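You operate a simulated robot arm through the tools that you are given. There is no shell and no other tool. Be economical: measure what you need, move in short steps, check, and stop when the job is done.

You are at the controls of a simulated robot arm. One attempt, no reset.

Task
Brush the brown potato clean and store it in the potato drawer.
Fine: put the black brush back, shut the potato drawer and slide the grey plate to its white mark for air. Set down upright: black brush. What is to be rubbed or washed off counts as gone when no trace of it is left.

The check looks at the end state, three seconds after you hand in, the way a careful person would. Anything else that was tipped, shoved, dropped, spilled or broken makes it a failure.

Robot
A 6-joint arm with a two-finger parallel gripper, fixed in place. Base frame: the origin is at the foot of the arm, x ahead of it, y to its left, z up. Lengths are in mm, angles in degrees, forces in N, time in s.
With the tool pointing down near the work surface it reaches from about 460 to 880 mm from the base axis. Its first joint turns from -115.0 to 115.0 degrees. Payload 4.2 kg.
The TCP is the grasp point between the finger pads, 23 mm short of the fingertips. In the tool frame z runs along the fingers and y along their closing line. The gripper opens to 94 mm. The fingers are 38 mm wide and 10 mm thick; the gripper's body (54 by 96 mm) begins 39 mm behind the TCP.
Orientation is that of the tool frame in the base frame, as a unit quaternion [w, x, y, z]. With the fingers straight down and closing along the base's y, the tool's x points along the base's -x, its y along +y and its z along -z.

Tools
- The arm moves only by the tool servo_tool. Its arguments are lists of equal length, an entry for each row: "travel": the shift along the tool's x, y, z in mm, a list of three; "rot": the turn, a rotation vector about the tool's x, y, z in degrees, a list of three; "gripper": the opening, from 0 (shut) to 1 (fully open). In form: {"travel": [[dx, dy, dz], ...], "rot": [[rx, ry, rz], ...], "gripper": [gripper, ...]}. A call has 1 to 20 rows; each row shifts and turns the commanded pose from where the row before left it, along the tool's axes as they then stand. Each row takes 0.2 s and may step no farther than 50 mm and 8.6 degrees from the row before; otherwise, or with a gripper value out of range, the whole call is refused. A pose out of reach is approached as far as the arm can. The call stops where the force on the tool passes 50 N (or 10 N more than at its start, if that is more) or the arm is blocked; 0.2 s more then pass. Each finger travels about 108 mm/s and halts on what it meets, pressing with about 31 N; the grip force reading is that of the motor and also rises with nothing between the fingers. The clock runs only during rows and for 0.2 s after the last one: add rows that do not move to give the fingers time. The reply holds the time, the measured pose of the TCP, the force on the tool along the base axes, the opening and the grip force, in the units named above and with some noise, with the torque about the TCP (base axes, N m) and any sound that the robot's microphone picked up.
- Cameras (640 x 400 px; columns grow to the right, rows downward): "scene" is fixed at [49.3, -651.5, 1593.5]; the picture's right is [0.69, -0.72, 0.00], its down [-0.51, -0.49, -0.71] and it looks along [0.51, 0.49, -0.71] (base axes); focal length 373 px, centre (320, 200). "wrist" rides on the gripper at [86, 16, -74] in the tool frame; the picture's right is [-0.18, 0.98, 0.00], its down [-0.58, -0.11, -0.81] and it looks along [-0.79, -0.15, 0.59] (tool axes); focal length 243 px, centre (320, 200). There is no depth. A picture from a camera that has moved, and an enlarged one, comes with that camera's place and axes in the base frame and with its lens.
- snapshot(camera): a new picture of that camera. No time passes.
- move_column(by): slides the trunk up (or, below 0, down) by that many mm; the arm rides with it, the base frame stays. It gives what a move gives, with no picture.
- close_up(camera, box): a new picture of the part [left, top, right, bottom] of that camera's present view, enlarged. No time passes.
- close_job(): hands the job in; it is judged then, once.

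Work in short steps. Places have to be worked out from the pictures, the camera data and where the tool is seen: move nearer, look again, correct. Check each grasp and each placing, and mend what went wrong. You have 120 turns and 68 pictures in all, those below and enlarged ones among them. Open the gripper and draw the arm clear of the work before you hand the job in, unless the task says otherwise; then end with one line.

The tools are called after ">>>" as a command line: name --argument value ..., lists and objects as JSON in quotes. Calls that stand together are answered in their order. servo_tool: Moves the arm, as the interface text tells. Its arguments: {"type":"object","properties":{"travel":{"type":"array"},"rot":{"type":"array"},"gripper":{"type":"array"}},"required":["travel","rot","gripper"]} The other tools are called the same way: move_column (by) slides the trunk up or down; snapshot (camera) takes a picture; close_up (camera, box) takes an enlarged picture of a part of a camera's view; close_job () hands the job in.

At the start:

```text
time: 0.0
tcp_pos: [538.6, -269.1, 1149.9]
orientation: [0.0, 0.0, 1.0, 0.0]
ft_force: [0.9, 0.1, -0.1]
ft_torque: [-0.01, -0.02, -0.01]
opening: 94.1
finger_force: 0.0
trunk travel left (down, up): [-775.0, 215.0]
```

scene: 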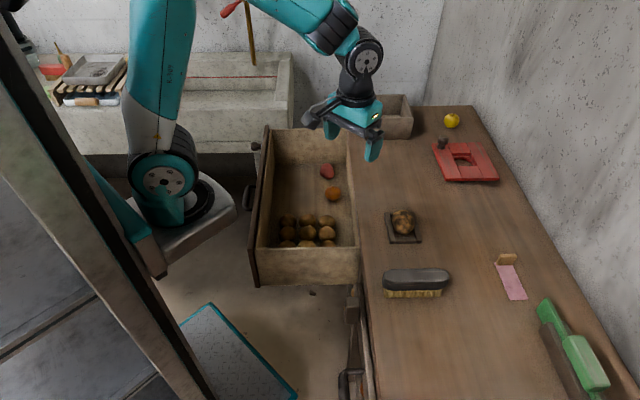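
wrist: 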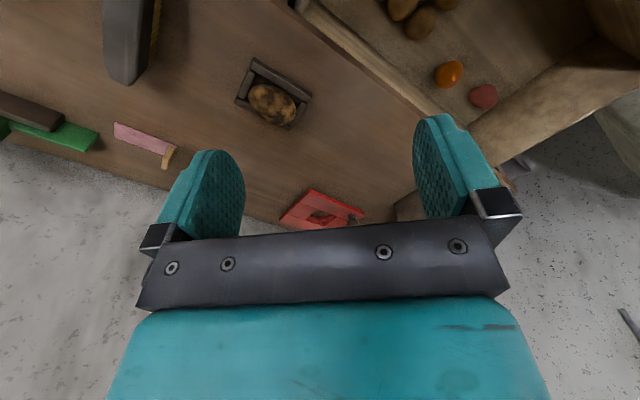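

I'll inspect the workspace in detail first: potato, brush, drawer, plate and its mark.

>>> close_up --camera "scene" --box '[360, 180, 480, 310]'

>>> close_up --camera "scene" --box '[230, 90, 430, 300]'

>>> close_up --camera "scene" --box '[400, 90, 640, 400]'

>>> close_up --camera "scene" --box '[0, 0, 300, 200]'

>>> close_up --camera "scene" --box '[160, 260, 420, 400]'

```text
3.08 times, centred on (420, 245) of scene
camera zoom: at [49.3, -651.5, 1593.5], right [0.69, -0.72, 0.0], down [-0.51, -0.49, -0.71], along [0.51, 0.49, -0.71], focal length 1149 px, centre (12, 62)
```

zoom: 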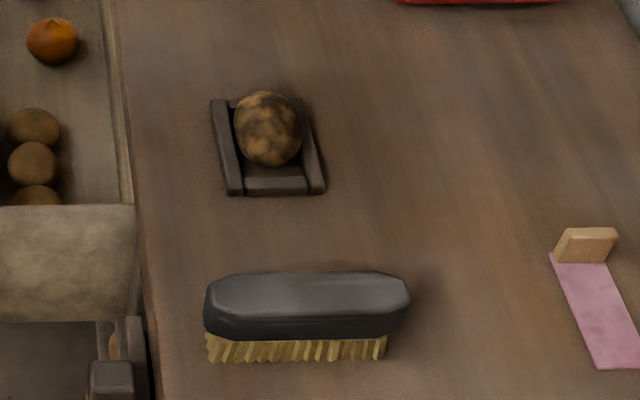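

```text
1.90 times, centred on (330, 195) of scene
camera zoom: at [49.3, -651.5, 1593.5], right [0.69, -0.72, 0.0], down [-0.51, -0.49, -0.71], along [0.51, 0.49, -0.71], focal length 711 px, centre (301, 210)
```

zoom: 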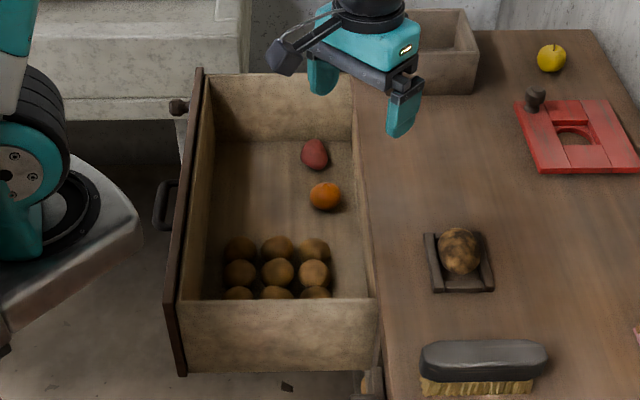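

```text
1.29 times, centred on (520, 245) of scene
camera zoom: at [49.3, -651.5, 1593.5], right [0.69, -0.72, 0.0], down [-0.51, -0.49, -0.71], along [0.51, 0.49, -0.71], focal length 482 px, centre (62, 142)
```

zoom: 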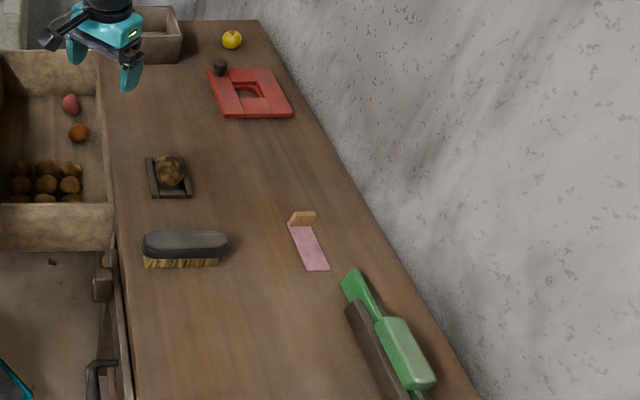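

```text
2.00 times, centred on (150, 100) of scene
camera zoom: at [49.3, -651.5, 1593.5], right [0.69, -0.72, 0.0], down [-0.51, -0.49, -0.71], along [0.51, 0.49, -0.71], focal length 747 px, centre (660, 400)
```

zoom: 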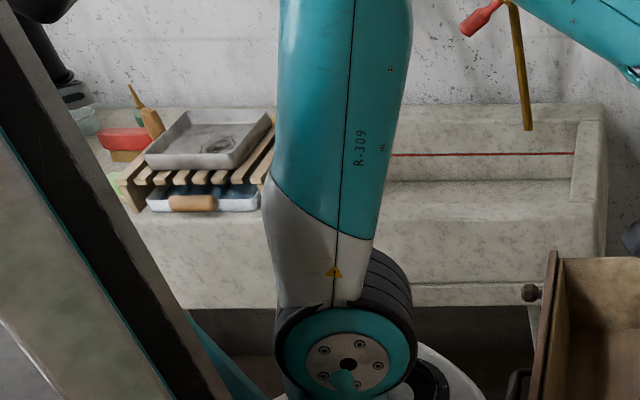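

```text
2.46 times, centred on (290, 330) of scene
camera zoom: at [49.3, -651.5, 1593.5], right [0.69, -0.72, 0.0], down [-0.51, -0.49, -0.71], along [0.51, 0.49, -0.71], focal length 919 px, centre (394, -120)
```

zoom: 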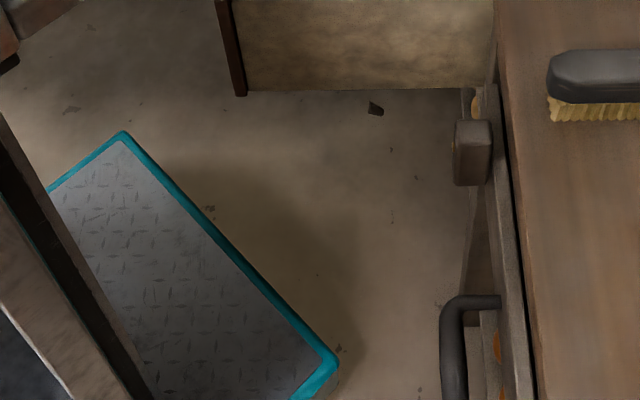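

The potato sits in a small tray, the drawer stands open toward the robot. I haven't found the grey plate; I suspect it's on the drawer front (knob visible). I'll swing the arm high to look at the front with the wrist camera.

>>> servo_tool --travel '[[0, 46, 0], [0, 46, 0], [0, 46, 0], [0, 46, 0], [0, 46, 0], [0, 46, 0], [0, 46, 0], [0, 46, 0], [0, 0, 0], [0, 0, 0], [0, 0, 0], [0, 0, 0], [43, 10, 0], [43, 10, 0], [43, 10, 0], [43, 10, 0], [43, 10, 0], [43, 10, 0], [43, 10, 0]]' --rot '[[0, 0, 0], [0, 0, 0], [0, 0, 0], [0, 0, 0], [0, 0, 0], [0, 0, 0], [0, 0, 0], [0, 0, 0], [0, 0, 8.5], [0, 0, 8.5], [0, 0, 8.5], [0, 0, 8.5], [0, 0, 0], [0, 0, 0], [0, 0, 0], [0, 0, 0], [0, 0, 0], [0, 0, 0], [0, 0, 0]]' --gripper '[1, 1, 1, 1, 1, 1, 1, 1, 1, 1, 1, 1, 1, 1, 1, 1, 1, 1, 1]'

```text
time: 4.0
tcp_pos: [336.8, 322.6, 1146.5]
orientation: [0.0, 0.301, 0.953, -0.001]
ft_force: [0.6, 0.1, 0.1]
ft_torque: [0.0, -0.02, -0.03]
opening: 94.0
finger_force: 0.0
trunk travel left (down, up): [-775.0, 215.0]
```

Move went well; look at the drawer front.

>>> snapshot --camera "wrist"

>>> snapshot --camera "scene"

```text
60 pictures are left
camera wrist: at [275.8, 386.5, 1220.9], right [0.72, 0.7, 0.0], down [0.41, -0.42, 0.81], along [0.56, -0.58, -0.59], focal length 243 px, centre (320, 200)
```

wrist: 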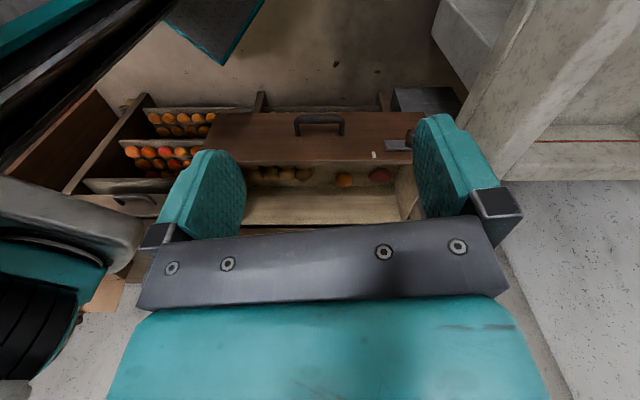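

```text
59 pictures are left
```

scene: 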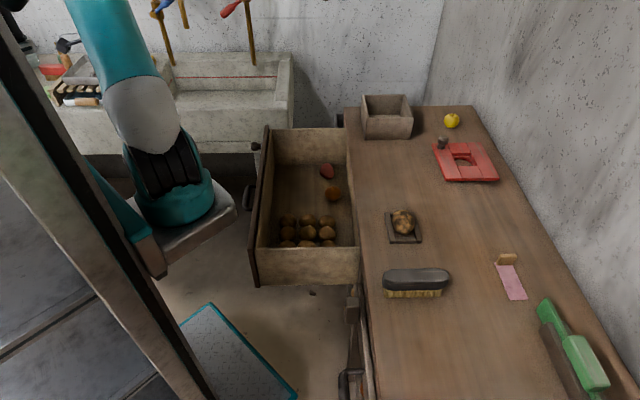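

The grey plate and white mark are on the drawer's front face. Zooming in.

>>> close_up --camera "wrist" --box '[330, 90, 450, 190]'

>>> close_up --camera "wrist" --box '[60, 80, 450, 250]'

```text
4.00 times, centred on (390, 140) of wrist
camera zoom: at [275.8, 386.5, 1220.9], right [0.72, 0.7, 0.0], down [0.41, -0.42, 0.81], along [0.56, -0.58, -0.59], focal length 970 px, centre (40, 440)
```

zoom: 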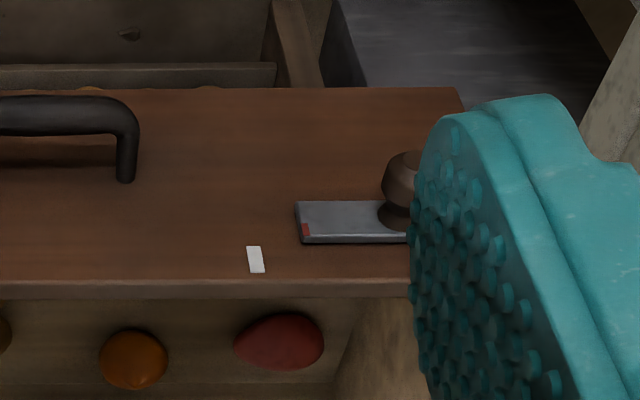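

```text
1.64 times, centred on (255, 165) of wrist
camera zoom: at [275.8, 386.5, 1220.9], right [0.72, 0.7, 0.0], down [0.41, -0.42, 0.81], along [0.56, -0.58, -0.59], focal length 398 px, centre (427, 257)
```

zoom: 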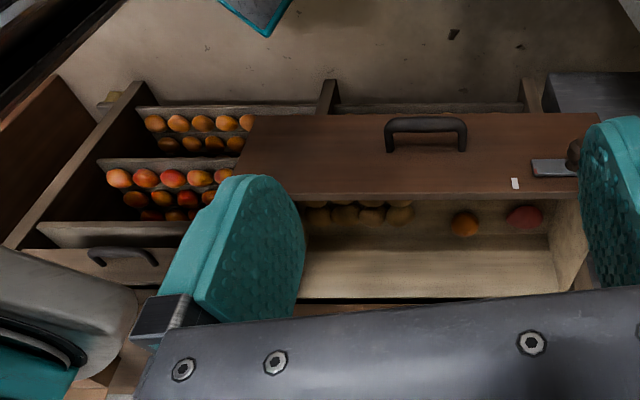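

The plate carries a red end mark that must slide ~30 mm left to the white mark. I'll square the tool to the bench (tool x along bench normal, y along bench edge at ~43°) and move nearer for a better look.

>>> servo_tool --travel '[[0, 0, 0], [0, 0, 0], [-20, 39, 36], [-20, 39, 36], [-20, 39, 36], [-20, 39, 36], [-20, 39, 36], [-20, 39, 36]]' --rot '[[0, 0, 5.9], [0, 0, 5.9], [0, 0, 0], [0, 0, 0], [0, 0, 0], [0, 0, 0], [0, 0, 0], [0, 0, 0]]' --gripper '[1, 1, 1, 1, 1, 1, 1, 1]'

>>> snapshot --camera "wrist"

```text
refused: row 3 steps farther than a row can; nothing moved
```

```text
56 pictures are left
camera wrist: at [275.8, 386.5, 1220.9], right [0.72, 0.7, 0.0], down [0.41, -0.42, 0.81], along [0.56, -0.58, -0.59], focal length 243 px, centre (320, 200)
```

wrist: 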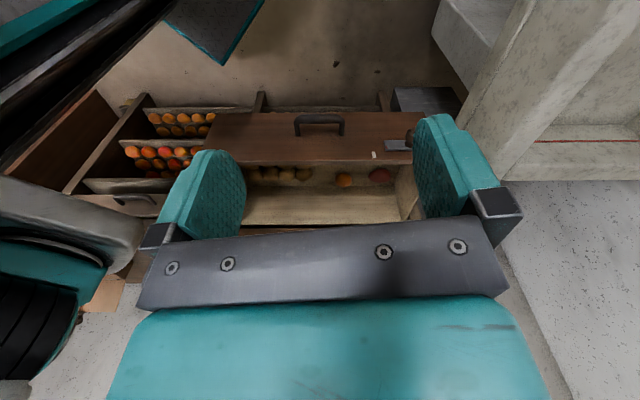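

Steps were slightly long (57 mm); retry with smaller ones.

>>> servo_tool --travel '[[0, 0, 0], [0, 0, 0], [-15, 29, 27], [-15, 29, 27], [-15, 29, 27], [-15, 29, 27], [-15, 29, 27], [-15, 29, 27], [-15, 29, 27], [-15, 29, 27]]' --rot '[[0, 0, 5.9], [0, 0, 5.9], [0, 0, 0], [0, 0, 0], [0, 0, 0], [0, 0, 0], [0, 0, 0], [0, 0, 0], [0, 0, 0], [0, 0, 0]]' --gripper '[1, 1, 1, 1, 1, 1, 1, 1, 1, 1]'

```text
time: 6.2
tcp_pos: [581.1, 398.1, 931.7]
orientation: [0.0, 0.389, 0.921, 0.001]
ft_force: [0.4, 0.2, 0.3]
ft_torque: [0.04, -0.03, -0.01]
opening: 94.0
finger_force: 0.1
trunk travel left (down, up): [-775.0, 215.0]
```

Moved. Taking a picture of the plate.

>>> snapshot --camera "wrist"

>>> close_up --camera "wrist" --box '[230, 20, 430, 170]'

```text
55 pictures are left
camera wrist: at [532.7, 472.7, 1005.4], right [0.83, 0.55, 0.0], down [0.33, -0.49, 0.81], along [0.45, -0.67, -0.59], focal length 243 px, centre (320, 200)
```

wrist: 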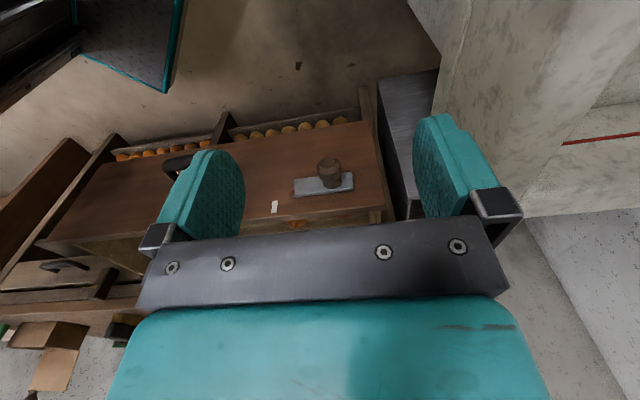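

```text
2.67 times, centred on (330, 95) of wrist
camera zoom: at [532.7, 472.7, 1005.4], right [0.83, 0.55, 0.0], down [0.33, -0.49, 0.81], along [0.45, -0.67, -0.59], focal length 647 px, centre (293, 480)
```

zoom: 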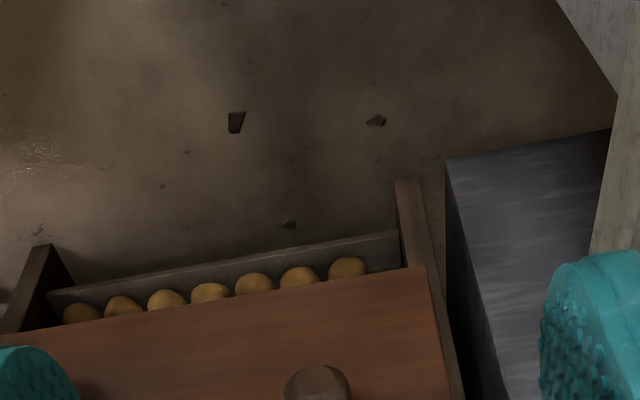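

Triangulated: knob ≈ (689, 266, 763), white mark ≈ (642, 189, 801); plate must go ~30 mm toward −e. I'll move above the knob, then go down partway and look.

>>> servo_tool --travel '[[0, 0, 0], [-39, -3, 0], [-39, -3, 0], [-39, -3, 0], [-39, -3, 0], [0, 0, 40], [0, 0, 40]]' --rot '[[0, 0, 1.1], [0, 0, 0], [0, 0, 0], [0, 0, 0], [0, 0, 0], [0, 0, 0], [0, 0, 0]]' --gripper '[1, 1, 1, 1, 1, 1, 1]'

>>> snapshot --camera "wrist"

>>> snapshot --camera "scene"

```text
time: 7.8
tcp_pos: [675.2, 275.8, 853.6]
orientation: [0.0, 0.398, 0.918, 0.0]
ft_force: [-0.2, -0.8, 0.6]
ft_torque: [-0.01, -0.02, -0.03]
opening: 94.2
finger_force: 0.0
trunk travel left (down, up): [-775.0, 215.0]
```

```text
53 pictures are left
camera wrist: at [628.2, 350.1, 927.8], right [0.84, 0.54, 0.0], down [0.32, -0.5, 0.81], along [0.43, -0.68, -0.59], focal length 243 px, centre (320, 200)
```

wrist: 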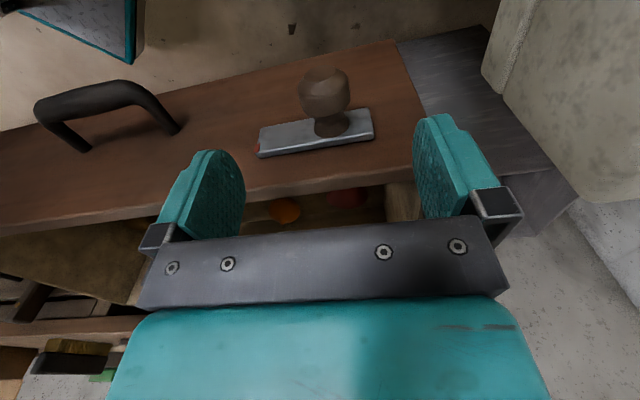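

```text
52 pictures are left
```

scene: 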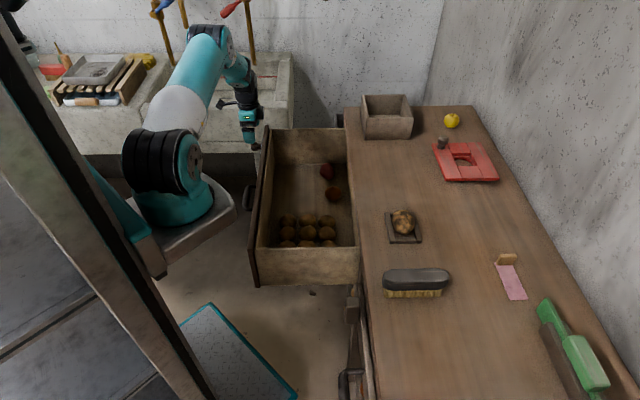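

Knob lies between the fingers' planes at about n −267, e 683; TCP is at n −259, e 682. Descend and close on it.

>>> servo_tool --travel '[[-3, 1, 30], [0, 0, 30], [0, 0, 28]]' --rot '[[0, 0, 0], [0, 0, 0], [0, 0, 0]]' --gripper '[1, 1, 1]'

>>> servo_tool --travel '[[0, 0, 0], [0, 0, 0], [0, 0, 0], [0, 0, 0]]' --rot '[[0, 0, 0], [0, 0, 0], [0, 0, 0], [0, 0, 0]]' --gripper '[0.7, 0.5, 0.3, 0.3]'

>>> snapshot --camera "wrist"

```text
time: 8.7
tcp_pos: [686.4, 275.0, 773.8]
orientation: [0.004, 0.401, 0.916, 0.003]
ft_force: [-5.5, -6.2, 23.5]
ft_torque: [-0.47, -0.42, -0.23]
opening: 93.8
finger_force: 0.2
trunk travel left (down, up): [-775.0, 215.0]
stopped in row 3: the force on the tool passed its limit (the readings are from after the stop); the commanded pose is now the measured one
```

```text
time: 9.7
tcp_pos: [684.5, 275.8, 773.3]
orientation: [0.002, 0.399, 0.917, 0.004]
ft_force: [-5.0, -5.0, 42.5]
ft_torque: [-2.26, 0.1, 1.31]
opening: 40.4
finger_force: 14.1
trunk travel left (down, up): [-775.0, 215.0]
```

```text
51 pictures are left
camera wrist: at [637.4, 350.0, 848.3], right [0.84, 0.53, 0.01], down [0.31, -0.5, 0.81], along [0.44, -0.68, -0.59], focal length 243 px, centre (320, 200)
```

wrist: 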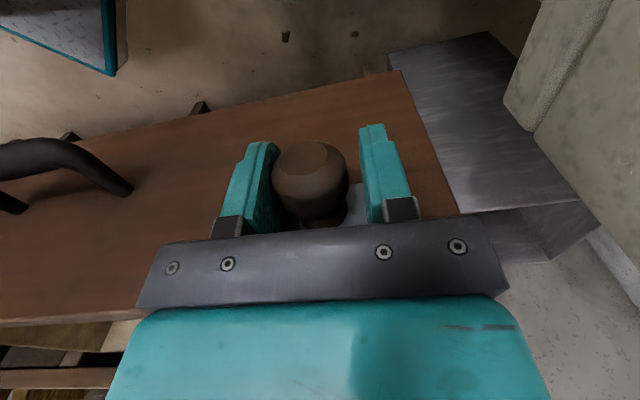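

There's an upward push on the tool of ~40 N — something touches below. Open a little and rise 6 mm to relieve it.

>>> servo_tool --travel '[[0, 0, 0], [0, 0, -6], [0, 0, 0]]' --rot '[[0, 0, 0], [0, 0, 0], [0, 0, 0]]' --gripper '[0.6, 0.6, 0.6]'

>>> snapshot --camera "scene"

>>> snapshot --camera "wrist"

```text
time: 10.5
tcp_pos: [683.1, 272.8, 774.3]
orientation: [0.002, 0.399, 0.917, -0.001]
ft_force: [0.2, 1.0, 1.8]
ft_torque: [-0.11, -0.01, 0.0]
opening: 56.3
finger_force: 0.0
trunk travel left (down, up): [-775.0, 215.0]
```

```text
50 pictures are left
```

scene: 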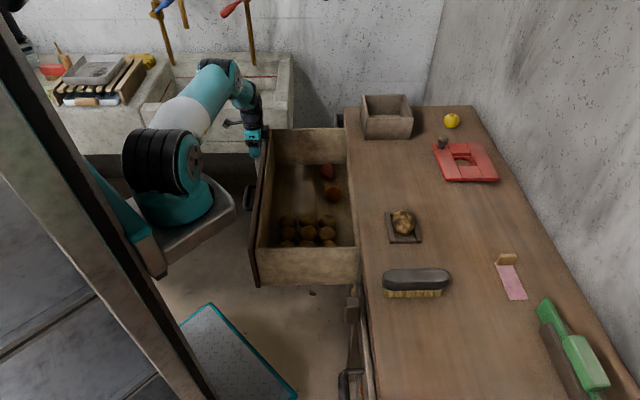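

```text
49 pictures are left
camera wrist: at [636.2, 348.9, 848.4], right [0.85, 0.53, 0.0], down [0.31, -0.5, 0.81], along [0.43, -0.68, -0.59], focal length 243 px, centre (320, 200)
```

wrist: 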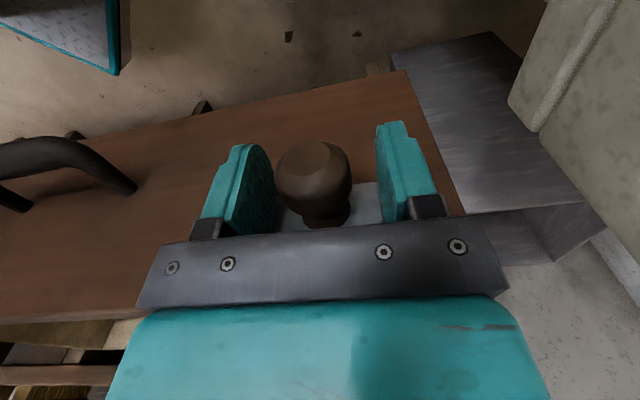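

Force gone: the opened right finger had probably touched the grey box. The knob is nicely between the fingers; close to hold it now.

>>> servo_tool --travel '[[0, 0, 0], [0, 0, 0], [0, 0, 0]]' --rot '[[0, 0, 0], [0, 0, 0], [0, 0, 0]]' --gripper '[0.45, 0.4, 0.4]'

>>> close_up --camera "wrist" --box '[180, 90, 480, 270]'

```text
time: 11.3
tcp_pos: [684.1, 274.3, 775.0]
orientation: [0.002, 0.4, 0.916, 0.001]
ft_force: [-3.7, -2.7, -2.4]
ft_torque: [0.0, -0.07, 0.07]
opening: 39.9
finger_force: 2.2
trunk travel left (down, up): [-775.0, 215.0]
```

```text
2.13 times, centred on (330, 180) of wrist
camera zoom: at [637.1, 349.1, 850.1], right [0.85, 0.53, 0.0], down [0.31, -0.5, 0.81], along [0.43, -0.68, -0.59], focal length 518 px, centre (299, 243)
```

zoom: 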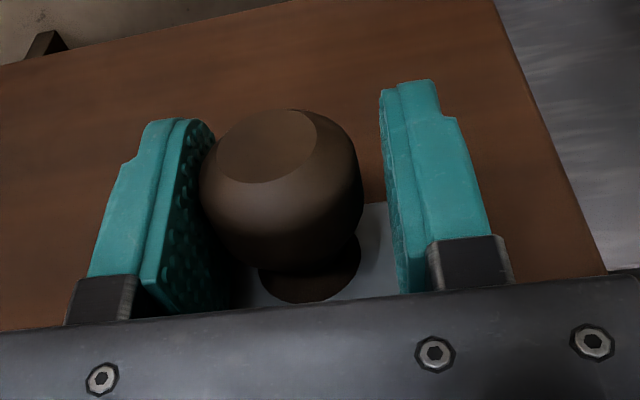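

Left finger touches; a small gap on the right. Shift −y by 3 mm while closing to centre and hold.

>>> servo_tool --travel '[[0, -3, 0], [0, 0, 0], [0, 0, 0]]' --rot '[[0, 0, 0], [0, 0, 0], [0, 0, 0]]' --gripper '[0.37, 0.33, 0.33]'

```text
time: 12.1
tcp_pos: [682.4, 271.8, 776.5]
orientation: [0.001, 0.399, 0.917, 0.003]
ft_force: [-3.3, -4.7, -0.7]
ft_torque: [-0.07, -0.23, 1.75]
opening: 33.7
finger_force: 45.0
trunk travel left (down, up): [-775.0, 215.0]
```

Gripped (33.7 mm). Slide 20 mm toward −y in small steps and check.

>>> servo_tool --travel '[[0, -5, 0], [0, -5, 0], [0, -5, 0], [0, -5, 0], [0, 0, 0]]' --rot '[[0, 0, 0], [0, 0, 0], [0, 0, 0], [0, 0, 0], [0, 0, 0]]' --gripper '[0.33, 0.33, 0.33, 0.33, 0.33]'

>>> close_up --camera "wrist" --box '[100, 60, 480, 290]'

```text
time: 13.3
tcp_pos: [668.2, 259.9, 776.1]
orientation: [0.002, 0.401, 0.916, 0.002]
ft_force: [-0.2, 0.4, 3.7]
ft_torque: [0.02, 0.0, 1.62]
opening: 34.0
finger_force: 45.1
trunk travel left (down, up): [-775.0, 215.0]
```

```text
1.68 times, centred on (290, 175) of wrist
camera zoom: at [621.1, 333.3, 850.6], right [0.85, 0.53, 0.01], down [0.31, -0.5, 0.81], along [0.43, -0.68, -0.59], focal length 409 px, centre (370, 242)
```

zoom: 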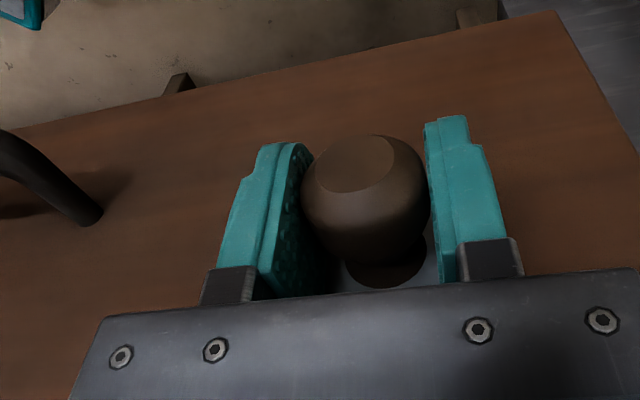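

Plate moved ~19 mm. Release, rise and look at the marks.

>>> servo_tool --travel '[[0, 0, 0], [0, 0, 0], [20, 0, -30], [20, 0, -40], [0, 0, -40]]' --rot '[[0, 0, 0], [0, 0, 0], [0, 0, 0], [0, 0, 0], [0, 0, 0]]' --gripper '[0.6, 0.6, 0.6, 0.8, 1]'

>>> close_up --camera "wrist" --box '[200, 60, 440, 230]'

```text
time: 14.5
tcp_pos: [638.1, 288.0, 888.9]
orientation: [0.002, 0.4, 0.916, 0.001]
ft_force: [0.5, -0.4, -0.3]
ft_torque: [-0.01, 0.01, -0.01]
opening: 94.1
finger_force: 0.0
trunk travel left (down, up): [-775.0, 215.0]
```

```text
2.35 times, centred on (320, 145) of wrist
camera zoom: at [592.1, 363.2, 963.3], right [0.85, 0.53, 0.0], down [0.31, -0.5, 0.81], along [0.43, -0.68, -0.59], focal length 571 px, centre (320, 329)
```

zoom: 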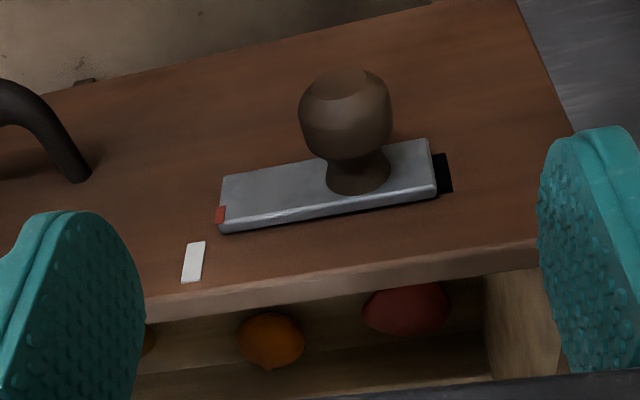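

Red mark still ~12 mm short of the white mark (a black air slot is opening behind). Grip again and slide 12 mm.

>>> servo_tool --travel '[[0, 3, 40], [-20, 0, 40], [-20, 0, 32], [0, 0, 0], [0, 0, 0], [0, 0, 0], [0, -4, 0], [0, -4, 0], [0, -4, 0], [0, 0, 0]]' --rot '[[0, 0, 0], [0, 0, 0], [0, 0, 0], [0, 0, 0], [0, 0, 0], [0, 0, 0], [0, 0, 0], [0, 0, 0], [0, 0, 0], [0, 0, 0]]' --gripper '[0.7, 0.6, 0.6, 0.4, 0.33, 0.33, 0.33, 0.33, 0.33, 0.33]'

>>> servo_tool --travel '[[0, 0, 0], [0, 0, 0], [20, 0, -30], [20, 0, -40], [0, 0, -40]]' --rot '[[0, 0, 0], [0, 0, 0], [0, 0, 0], [0, 0, 0], [0, 0, 0]]' --gripper '[0.6, 0.6, 0.6, 0.8, 1]'

>>> close_up --camera "wrist" --box '[200, 60, 440, 230]'

```text
time: 16.7
tcp_pos: [662.8, 252.1, 778.3]
orientation: [0.002, 0.4, 0.917, 0.004]
ft_force: [0.8, 1.2, 27.2]
ft_torque: [0.21, 0.14, 1.52]
opening: 33.8
finger_force: 44.8
trunk travel left (down, up): [-775.0, 215.0]
```

```text
time: 17.9
tcp_pos: [632.3, 279.7, 883.0]
orientation: [0.001, 0.4, 0.916, 0.001]
ft_force: [1.1, 0.8, 0.0]
ft_torque: [0.02, 0.03, 0.0]
opening: 93.8
finger_force: 0.0
trunk travel left (down, up): [-775.0, 215.0]
```

```text
2.35 times, centred on (320, 145) of wrist
camera zoom: at [584.9, 355.6, 958.0], right [0.85, 0.53, 0.0], down [0.31, -0.5, 0.81], along [0.43, -0.68, -0.59], focal length 571 px, centre (320, 329)
```

zoom: 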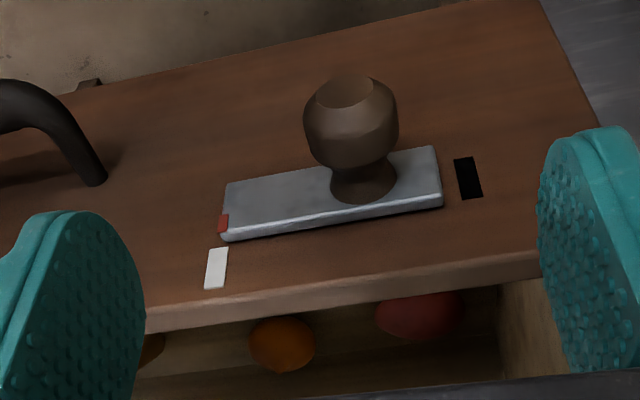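

Now about 3 mm short. One more small nudge.

>>> servo_tool --travel '[[0, 3, 40], [-20, 0, 40], [-20, 0, 25], [0, 0, 0], [0, 0, 0], [0, 0, 0], [0, -3, 0], [0, -2, 0], [0, 0, 0]]' --rot '[[0, 0, 0], [0, 0, 0], [0, 0, 0], [0, 0, 0], [0, 0, 0], [0, 0, 0], [0, 0, 0], [0, 0, 0], [0, 0, 0]]' --gripper '[0.7, 0.6, 0.6, 0.4, 0.33, 0.33, 0.33, 0.33, 0.33]'

>>> servo_tool --travel '[[0, 0, 0], [0, 0, 0], [20, 0, -30], [20, 0, -40], [0, 0, -40]]' --rot '[[0, 0, 0], [0, 0, 0], [0, 0, 0], [0, 0, 0], [0, 0, 0]]' --gripper '[0.6, 0.6, 0.6, 0.8, 1]'

>>> close_up --camera "wrist" --box '[200, 60, 440, 230]'

```text
time: 19.9
tcp_pos: [659.6, 251.1, 779.9]
orientation: [0.002, 0.399, 0.917, 0.003]
ft_force: [0.2, 0.4, -1.0]
ft_torque: [0.06, 0.04, 1.83]
opening: 34.0
finger_force: 45.4
trunk travel left (down, up): [-775.0, 215.0]
```

```text
time: 21.1
tcp_pos: [633.9, 277.1, 890.4]
orientation: [0.002, 0.4, 0.916, 0.001]
ft_force: [-0.1, 0.1, -0.1]
ft_torque: [-0.02, -0.04, 0.01]
opening: 93.9
finger_force: 0.0
trunk travel left (down, up): [-775.0, 215.0]
```

```text
2.35 times, centred on (320, 145) of wrist
camera zoom: at [586.5, 352.0, 963.8], right [0.85, 0.53, 0.0], down [0.31, -0.5, 0.81], along [0.43, -0.68, -0.59], focal length 571 px, centre (320, 329)
```

zoom: 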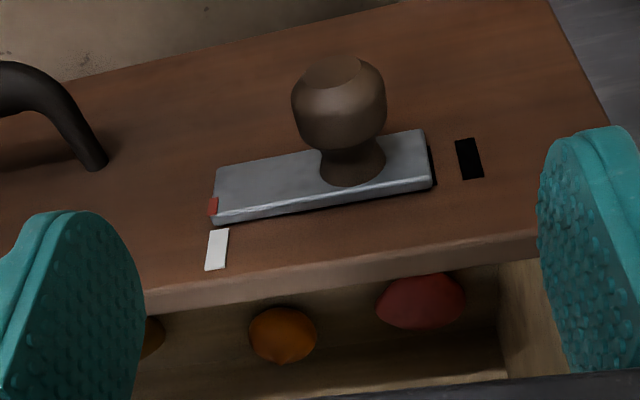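

Now ~1.5–2 mm past. One fine correction of +2 mm.

>>> servo_tool --travel '[[0, 1, 40], [-20, 0, 40], [-20, 0, 31], [0, 0, 0], [0, 0, 0], [0, 0, 0], [0, 1, 0], [0, 1, 0], [0, 0, 0]]' --rot '[[0, 0, 0], [0, 0, 0], [0, 0, 0], [0, 0, 0], [0, 0, 0], [0, 0, 0], [0, 0, 0], [0, 0, 0], [0, 0, 0]]' --gripper '[0.7, 0.6, 0.6, 0.4, 0.33, 0.33, 0.33, 0.33, 0.33]'

>>> servo_tool --travel '[[0, 0, 0], [0, 0, 0], [20, 0, -30], [20, 0, -40], [0, 0, -40]]' --rot '[[0, 0, 0], [0, 0, 0], [0, 0, 0], [0, 0, 0], [0, 0, 0]]' --gripper '[0.6, 0.6, 0.6, 0.8, 1]'

>>> close_up --camera "wrist" --box '[240, 100, 360, 180]'

```text
time: 23.1
tcp_pos: [663.1, 253.7, 778.5]
orientation: [0.001, 0.4, 0.916, 0.001]
ft_force: [0.5, -0.4, -1.2]
ft_torque: [0.06, 0.08, 1.59]
opening: 33.9
finger_force: 44.7
trunk travel left (down, up): [-775.0, 215.0]
```

```text
time: 24.3
tcp_pos: [635.2, 283.1, 889.2]
orientation: [0.002, 0.401, 0.916, 0.001]
ft_force: [-0.3, 0.0, 0.3]
ft_torque: [-0.02, 0.02, 0.01]
opening: 93.9
finger_force: 0.1
trunk travel left (down, up): [-775.0, 215.0]
```

```text
5.00 times, centred on (300, 140) of wrist
camera zoom: at [587.6, 357.9, 964.4], right [0.85, 0.53, 0.0], down [0.31, -0.5, 0.81], along [0.43, -0.68, -0.59], focal length 1213 px, centre (420, 500)
```

zoom: 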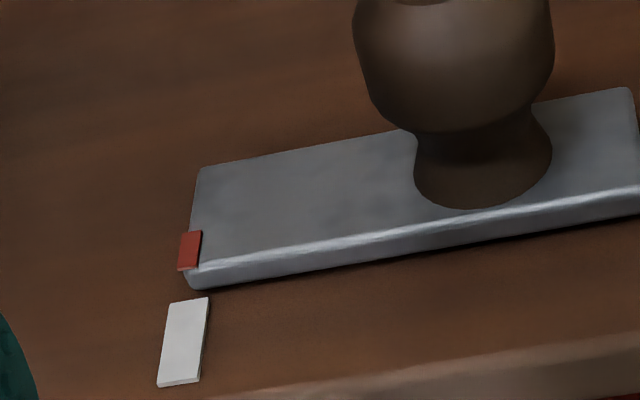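

Plate aligned within 1 mm. Next the brush: rise and swing over to look at it (around (520, −487)).

>>> servo_tool --travel '[[0, 0, -40], [0, 0, -40], [0, 0, -40], [0, 0, -40], [-30, -38, 0], [-30, -38, 0], [-30, -38, 0], [-30, -38, 0], [-30, -38, 0], [-30, -38, 0], [-30, -38, 0], [-30, -38, 0], [-30, -38, 0], [-30, -38, 0], [-30, -38, 0], [-30, -38, 0], [-30, -38, 0], [-30, -38, 0], [-30, -38, 0], [-30, -38, 0]]' --rot '[[0, 0, 0], [0, 0, 0], [0, 0, 0], [0, 0, 0], [0, 0, 0], [0, 0, 0], [0, 0, 0], [0, 0, 0], [0, 0, 0], [0, 0, 0], [0, 0, 0], [0, 0, 0], [0, 0, 0], [0, 0, 0], [0, 0, 0], [0, 0, 0], [0, 0, 0], [0, 0, 0], [0, 0, 0], [0, 0, 0]]' --gripper '[1, 1, 1, 1, 1, 1, 1, 1, 1, 1, 1, 1, 1, 1, 1, 1, 1, 1, 1, 1]'

>>> snapshot --camera "wrist"

>>> snapshot --camera "scene"

```text
time: 28.5
tcp_pos: [515.4, -483.8, 1046.5]
orientation: [0.002, 0.4, 0.917, 0.002]
ft_force: [-0.1, 0.0, 0.5]
ft_torque: [0.0, -0.03, 0.0]
opening: 94.1
finger_force: 0.0
trunk travel left (down, up): [-775.0, 215.0]
```

```text
42 pictures are left
camera wrist: at [467.9, -409.1, 1120.7], right [0.85, 0.53, 0.0], down [0.31, -0.5, 0.81], along [0.43, -0.68, -0.59], focal length 243 px, centre (320, 200)
```

wrist: 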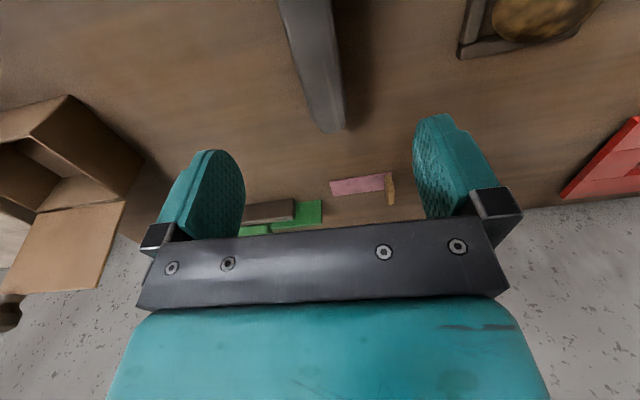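

```text
41 pictures are left
```

scene: 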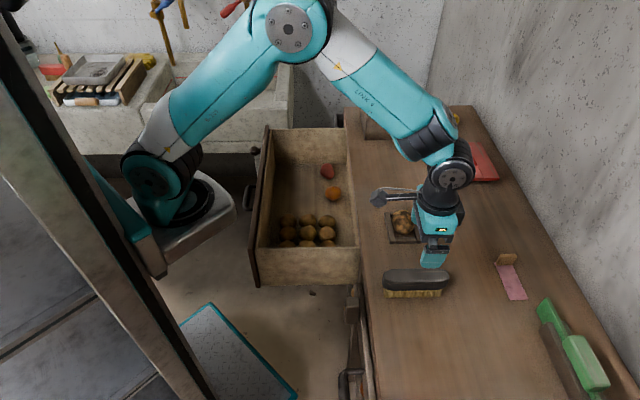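

Brush: centre ≈ (521, −484), runs along n, e-centre ≈ 43, top ≈ z 910, ~40 mm wide. Shift −3.5 in y, descend to z≈895 and look.

>>> servo_tool --travel '[[-3, -3.5, 40], [0, 0, 40], [0, 0, 40], [0, 0, 20], [0, 0, 11]]' --rot '[[0, 0, 0], [0, 0, 0], [0, 0, 0], [0, 0, 0], [0, 0, 0]]' --gripper '[1, 1, 1, 1, 1]'

>>> snapshot --camera "wrist"

>>> close_up --camera "scene" --box '[360, 180, 520, 310]'

```text
time: 29.7
tcp_pos: [516.1, -485.7, 896.8]
orientation: [0.002, 0.4, 0.916, 0.002]
ft_force: [0.1, -0.2, 0.9]
ft_torque: [0.0, -0.03, 0.02]
opening: 94.1
finger_force: 0.1
trunk travel left (down, up): [-775.0, 215.0]
```

```text
40 pictures are left
camera wrist: at [468.3, -412.6, 970.7], right [0.85, 0.53, 0.01], down [0.31, -0.5, 0.81], along [0.43, -0.68, -0.59], focal length 243 px, centre (320, 200)
```

wrist: 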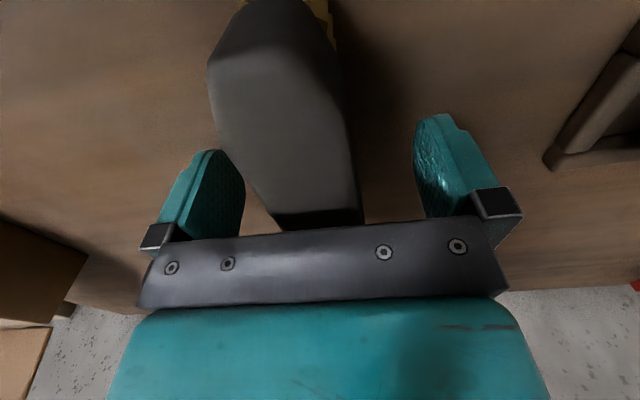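

```text
3.08 times, centred on (440, 245) of scene
camera zoom: at [49.3, -651.5, 1593.5], right [0.69, -0.72, 0.0], down [-0.51, -0.49, -0.71], along [0.51, 0.49, -0.71], focal length 1149 px, centre (-49, 62)
```

zoom: 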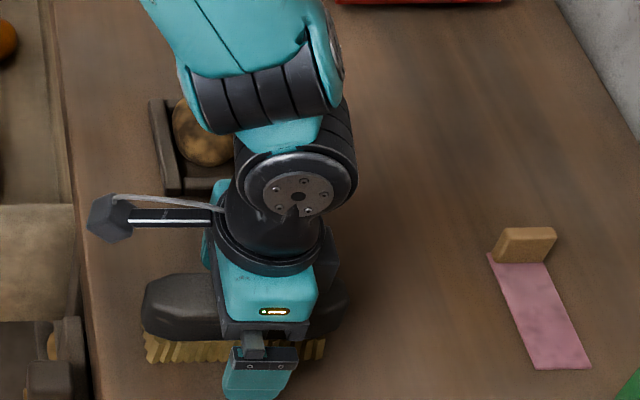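

Brush is between the fingers; close.

>>> servo_tool --travel '[[0, -1, 0], [0, 0, 0], [0, 0, 0], [0, 0, 0]]' --rot '[[0, 0, 0], [0, 0, 0], [0, 0, 0], [0, 0, 0]]' --gripper '[0.7, 0.5, 0.3, 0.3]'

```text
time: 30.7
tcp_pos: [514.4, -488.5, 896.9]
orientation: [0.003, 0.401, 0.916, 0.001]
ft_force: [0.3, -1.1, -0.8]
ft_torque: [-0.03, -0.01, 0.01]
opening: 35.8
finger_force: 30.9
trunk travel left (down, up): [-775.0, 215.0]
```

Brush held (35.8 mm). Lift and move toward the potato for a look.

>>> servo_tool --travel '[[0, 0, -30], [0, 0, -40], [0, 0, -45], [0, 30, 0], [0, 30, 0]]' --rot '[[0, 0, 0], [0, 0, 0], [0, 0, 0], [0, 0, 0], [0, 0, 0]]' --gripper '[0.3, 0.3, 0.3, 0.3, 0.3]'

>>> snapshot --camera "wrist"

>>> close_up --camera "scene" --box '[360, 180, 520, 310]'

```text
time: 31.9
tcp_pos: [556.7, -449.1, 1012.2]
orientation: [0.002, 0.4, 0.916, 0.002]
ft_force: [0.0, -0.8, 0.2]
ft_torque: [0.03, 0.01, -0.01]
opening: 28.0
finger_force: 0.0
trunk travel left (down, up): [-775.0, 215.0]
```

```text
38 pictures are left
camera wrist: at [508.7, -373.7, 1087.1], right [0.85, 0.53, 0.01], down [0.31, -0.5, 0.81], along [0.43, -0.68, -0.59], focal length 243 px, centre (320, 200)
```

wrist: 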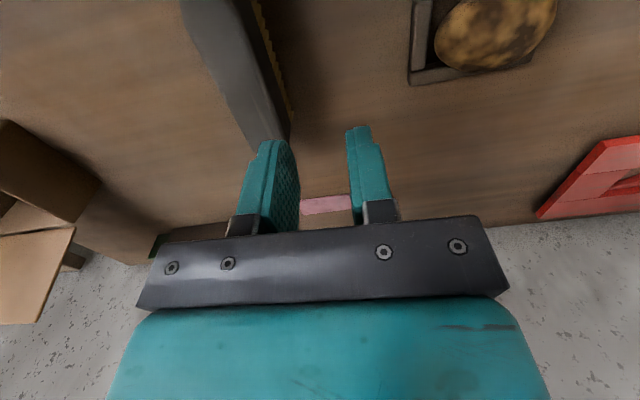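

```text
3.08 times, centred on (440, 245) of scene
camera zoom: at [49.3, -651.5, 1593.5], right [0.69, -0.72, 0.0], down [-0.51, -0.49, -0.71], along [0.51, 0.49, -0.71], focal length 1149 px, centre (-49, 62)
```

zoom: 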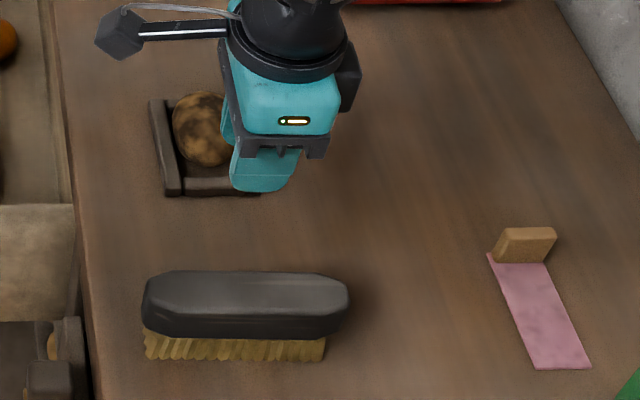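

The brush slipped out (grip too high on the bevelled top); it still stands in place. Go back, grip lower (z≈886) with full closing.

>>> servo_tool --travel '[[0, -30, 0], [0, -30, 0], [0, 0, 40], [0, 0, 40], [0, 0, 30], [0, 0, 15], [0, 0, 0]]' --rot '[[0, 0, 0], [0, 0, 0], [0, 0, 0], [0, 0, 0], [0, 0, 0], [0, 0, 0], [0, 0, 0]]' --gripper '[0.8, 0.8, 0.8, 0.8, 0.8, 0.8, 0.8]'

>>> servo_tool --travel '[[0, 0, 0], [0, 0, 0], [0, 0, 0], [0, 0, 0], [0, 0, 0]]' --rot '[[0, 0, 0], [0, 0, 0], [0, 0, 0], [0, 0, 0], [0, 0, 0]]' --gripper '[0.6, 0.4, 0.1, 0, 0]'

>>> servo_tool --travel '[[0, 0, -10], [0, 0, -10], [0, 0, 0]]' --rot '[[0, 0, 0], [0, 0, 0], [0, 0, 0]]' --gripper '[0, 0, 0]'

```text
time: 33.5
tcp_pos: [513.6, -488.8, 885.5]
orientation: [0.001, 0.4, 0.917, 0.003]
ft_force: [0.6, 0.9, -0.2]
ft_torque: [-0.01, -0.01, 0.0]
opening: 75.0
finger_force: 0.0
trunk travel left (down, up): [-775.0, 215.0]
```

```text
time: 34.7
tcp_pos: [513.8, -488.5, 886.1]
orientation: [0.002, 0.401, 0.916, 0.002]
ft_force: [0.3, 0.3, -0.1]
ft_torque: [-0.11, -0.06, 0.02]
opening: 36.1
finger_force: 30.6
trunk travel left (down, up): [-775.0, 215.0]
```

```text
time: 35.5
tcp_pos: [514.0, -488.8, 904.6]
orientation: [0.003, 0.401, 0.916, 0.002]
ft_force: [0.7, -0.1, -1.4]
ft_torque: [0.02, -0.01, 0.01]
opening: 35.7
finger_force: 30.9
trunk travel left (down, up): [-775.0, 215.0]
```

Opening still 35.7 after lifting ~20 mm; verify visually.

>>> servo_tool --travel '[[0, 0, -35], [0, 0, -35], [0, 0, -35], [0, 0, 0]]' --rot '[[0, 0, 0], [0, 0, 0], [0, 0, 0], [0, 0, 0]]' --gripper '[0, 0, 0, 0]'

>>> snapshot --camera "scene"

>>> snapshot --camera "wrist"

```text
time: 36.5
tcp_pos: [516.1, -489.5, 1007.8]
orientation: [0.001, 0.401, 0.916, 0.002]
ft_force: [-0.2, 0.4, -1.7]
ft_torque: [-0.02, -0.01, 0.01]
opening: 35.7
finger_force: 31.0
trunk travel left (down, up): [-775.0, 215.0]
```

```text
36 pictures are left
```

scene: 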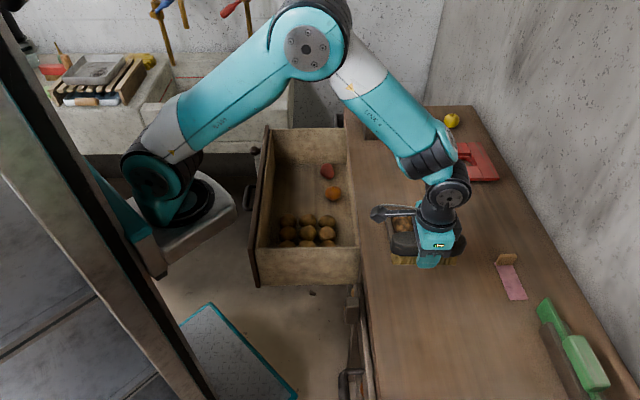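

```text
35 pictures are left
camera wrist: at [468.4, -414.2, 1083.0], right [0.85, 0.53, 0.0], down [0.31, -0.5, 0.81], along [0.43, -0.68, -0.59], focal length 243 px, centre (320, 200)
```

wrist: 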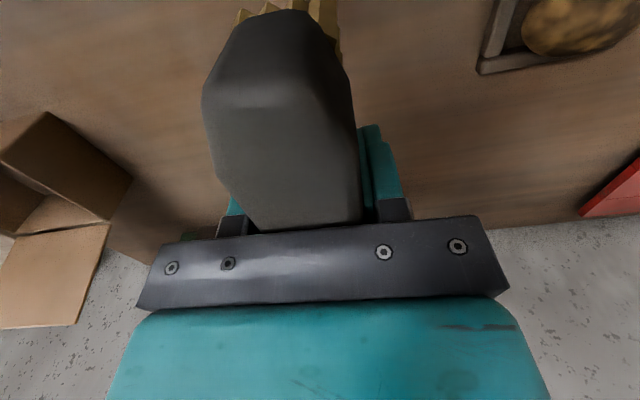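

Brush firmly held; bristle tips ≈ 26 mm below TCP. Potato centre ≈ (649, −366, 883), top maybe ~912. Move over it and approach.

>>> servo_tool --travel '[[0, 45.5, 0], [0, 45.5, 0], [0, 45.5, 0], [0, 45.5, 0], [0, 0, 30], [0, 0, 25], [0, 0, 0]]' --rot '[[0, 0, 0], [0, 0, 0], [0, 0, 0], [0, 0, 0], [0, 0, 0], [0, 0, 0], [0, 0, 0]]' --gripper '[0, 0, 0, 0, 0, 0, 0]'

>>> close_up --camera "scene" --box '[360, 140, 520, 270]'

>>> snapshot --camera "wrist"

```text
time: 38.1
tcp_pos: [646.5, -364.5, 957.1]
orientation: [0.002, 0.4, 0.916, 0.002]
ft_force: [0.1, 0.1, -1.6]
ft_torque: [-0.01, -0.08, 0.01]
opening: 35.9
finger_force: 30.6
trunk travel left (down, up): [-775.0, 215.0]
```

```text
3.08 times, centred on (440, 205) of scene
camera zoom: at [49.3, -651.5, 1593.5], right [0.69, -0.72, 0.0], down [-0.51, -0.49, -0.71], along [0.51, 0.49, -0.71], focal length 1149 px, centre (-49, 185)
```

zoom: 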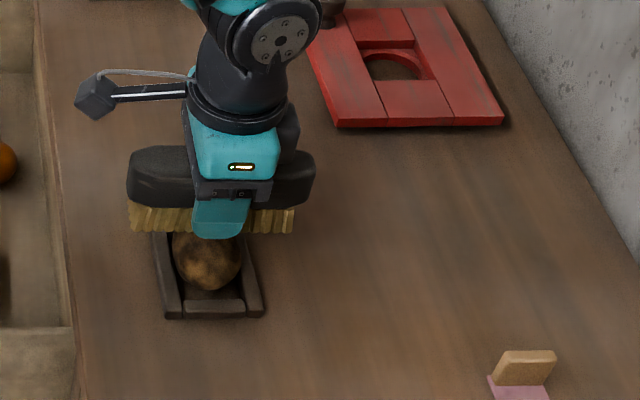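

```text
33 pictures are left
camera wrist: at [598.4, -289.2, 1031.3], right [0.85, 0.53, 0.01], down [0.31, -0.5, 0.81], along [0.43, -0.68, -0.59], focal length 243 px, centre (320, 200)
```

wrist: 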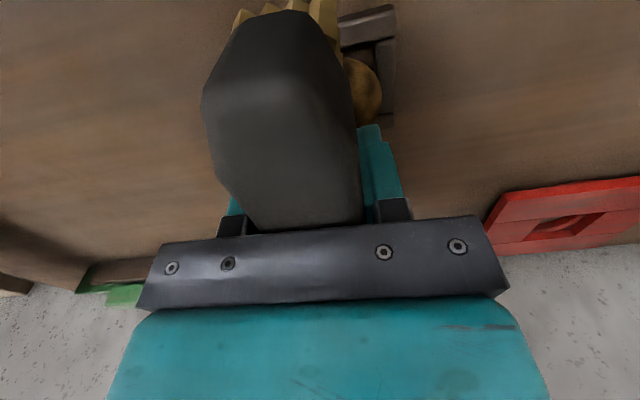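

Approach down in small steps watching force.

>>> servo_tool --travel '[[0, 0, 4], [0, 0, 4], [0, 0, 4], [0, 0, 0]]' --rot '[[0, 0, 0], [0, 0, 0], [0, 0, 0], [0, 0, 0]]' --gripper '[0, 0, 0, 0]'

>>> servo_tool --travel '[[0, 0, 3], [0, 0, 3], [0, 0, 0]]' --rot '[[0, 0, 0], [0, 0, 0], [0, 0, 0]]' --gripper '[0, 0, 0]'

```text
time: 39.1
tcp_pos: [646.7, -364.8, 943.9]
orientation: [0.002, 0.4, 0.916, 0.002]
ft_force: [0.4, 0.0, -1.9]
ft_torque: [-0.01, 0.02, 0.01]
opening: 35.5
finger_force: 30.9
trunk travel left (down, up): [-775.0, 215.0]
```

```text
time: 39.9
tcp_pos: [646.9, -365.1, 939.3]
orientation: [0.002, 0.401, 0.916, 0.003]
ft_force: [0.3, -0.6, -2.2]
ft_torque: [-0.01, -0.04, -0.01]
opening: 35.9
finger_force: 31.1
trunk travel left (down, up): [-775.0, 215.0]
```

No contact yet at 939; continue.

>>> servo_tool --travel '[[0, 0, 3], [0, 0, 3], [0, 0, 0]]' --rot '[[0, 0, 0], [0, 0, 0], [0, 0, 0]]' --gripper '[0, 0, 0]'

>>> servo_tool --travel '[[0, 0, 2], [0, 0, 2], [0, 0, 0]]' --rot '[[0, 0, 0], [0, 0, 0], [0, 0, 0]]' --gripper '[0, 0, 0]'

```text
time: 40.7
tcp_pos: [646.8, -363.9, 931.5]
orientation: [0.002, 0.4, 0.916, 0.002]
ft_force: [0.0, 0.8, -1.4]
ft_torque: [-0.01, -0.05, 0.01]
opening: 35.8
finger_force: 30.8
trunk travel left (down, up): [-775.0, 215.0]
```

```text
time: 41.5
tcp_pos: [647.2, -364.2, 930.6]
orientation: [0.005, 0.399, 0.917, 0.002]
ft_force: [0.0, 1.9, 27.7]
ft_torque: [-0.03, 0.02, 0.01]
opening: 35.9
finger_force: 31.6
trunk travel left (down, up): [-775.0, 215.0]
```

Contact at TCP z≈931 (28 N). Back off 1.5 mm and stroke back and forth along y and x.

>>> servo_tool --travel '[[0, 0, -1.5], [0, 10, 0], [0, 10, 0], [0, -10, 0], [0, -10, 0], [0, -10, 0], [0, -10, 0], [0, 10, 0], [0, 10, 0], [15, 0, 0], [15, 0, 0], [-15, 0, 0], [-15, 0, 0], [-15, 0, 0], [-15, 0, 0], [15, 0, 0], [15, 0, 0]]' --rot '[[0, 0, 0], [0, 0, 0], [0, 0, 0], [0, 0, 0], [0, 0, 0], [0, 0, 0], [0, 0, 0], [0, 0, 0], [0, 0, 0], [0, 0, 0], [0, 0, 0], [0, 0, 0], [0, 0, 0], [0, 0, 0], [0, 0, 0], [0, 0, 0], [0, 0, 0]]' --gripper '[0, 0, 0, 0, 0, 0, 0, 0, 0, 0, 0, 0, 0, 0, 0, 0, 0]'

>>> close_up --camera "scene" --box '[360, 160, 480, 250]'

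```text
time: 45.1
tcp_pos: [646.3, -365.5, 930.3]
orientation: [0.004, 0.4, 0.916, 0.001]
ft_force: [3.7, -5.1, 18.1]
ft_torque: [-0.23, -0.18, -0.02]
opening: 35.5
finger_force: 31.5
trunk travel left (down, up): [-775.0, 215.0]
```

```text
4.44 times, centred on (420, 205) of scene
camera zoom: at [49.3, -651.5, 1593.5], right [0.69, -0.72, 0.0], down [-0.51, -0.49, -0.71], along [0.51, 0.49, -0.71], focal length 1659 px, centre (-124, 178)
```

zoom: 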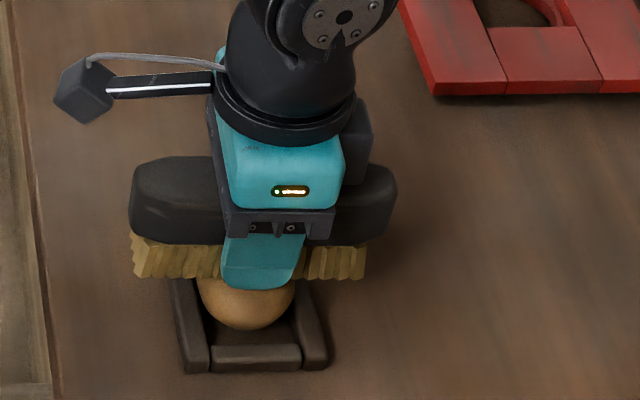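

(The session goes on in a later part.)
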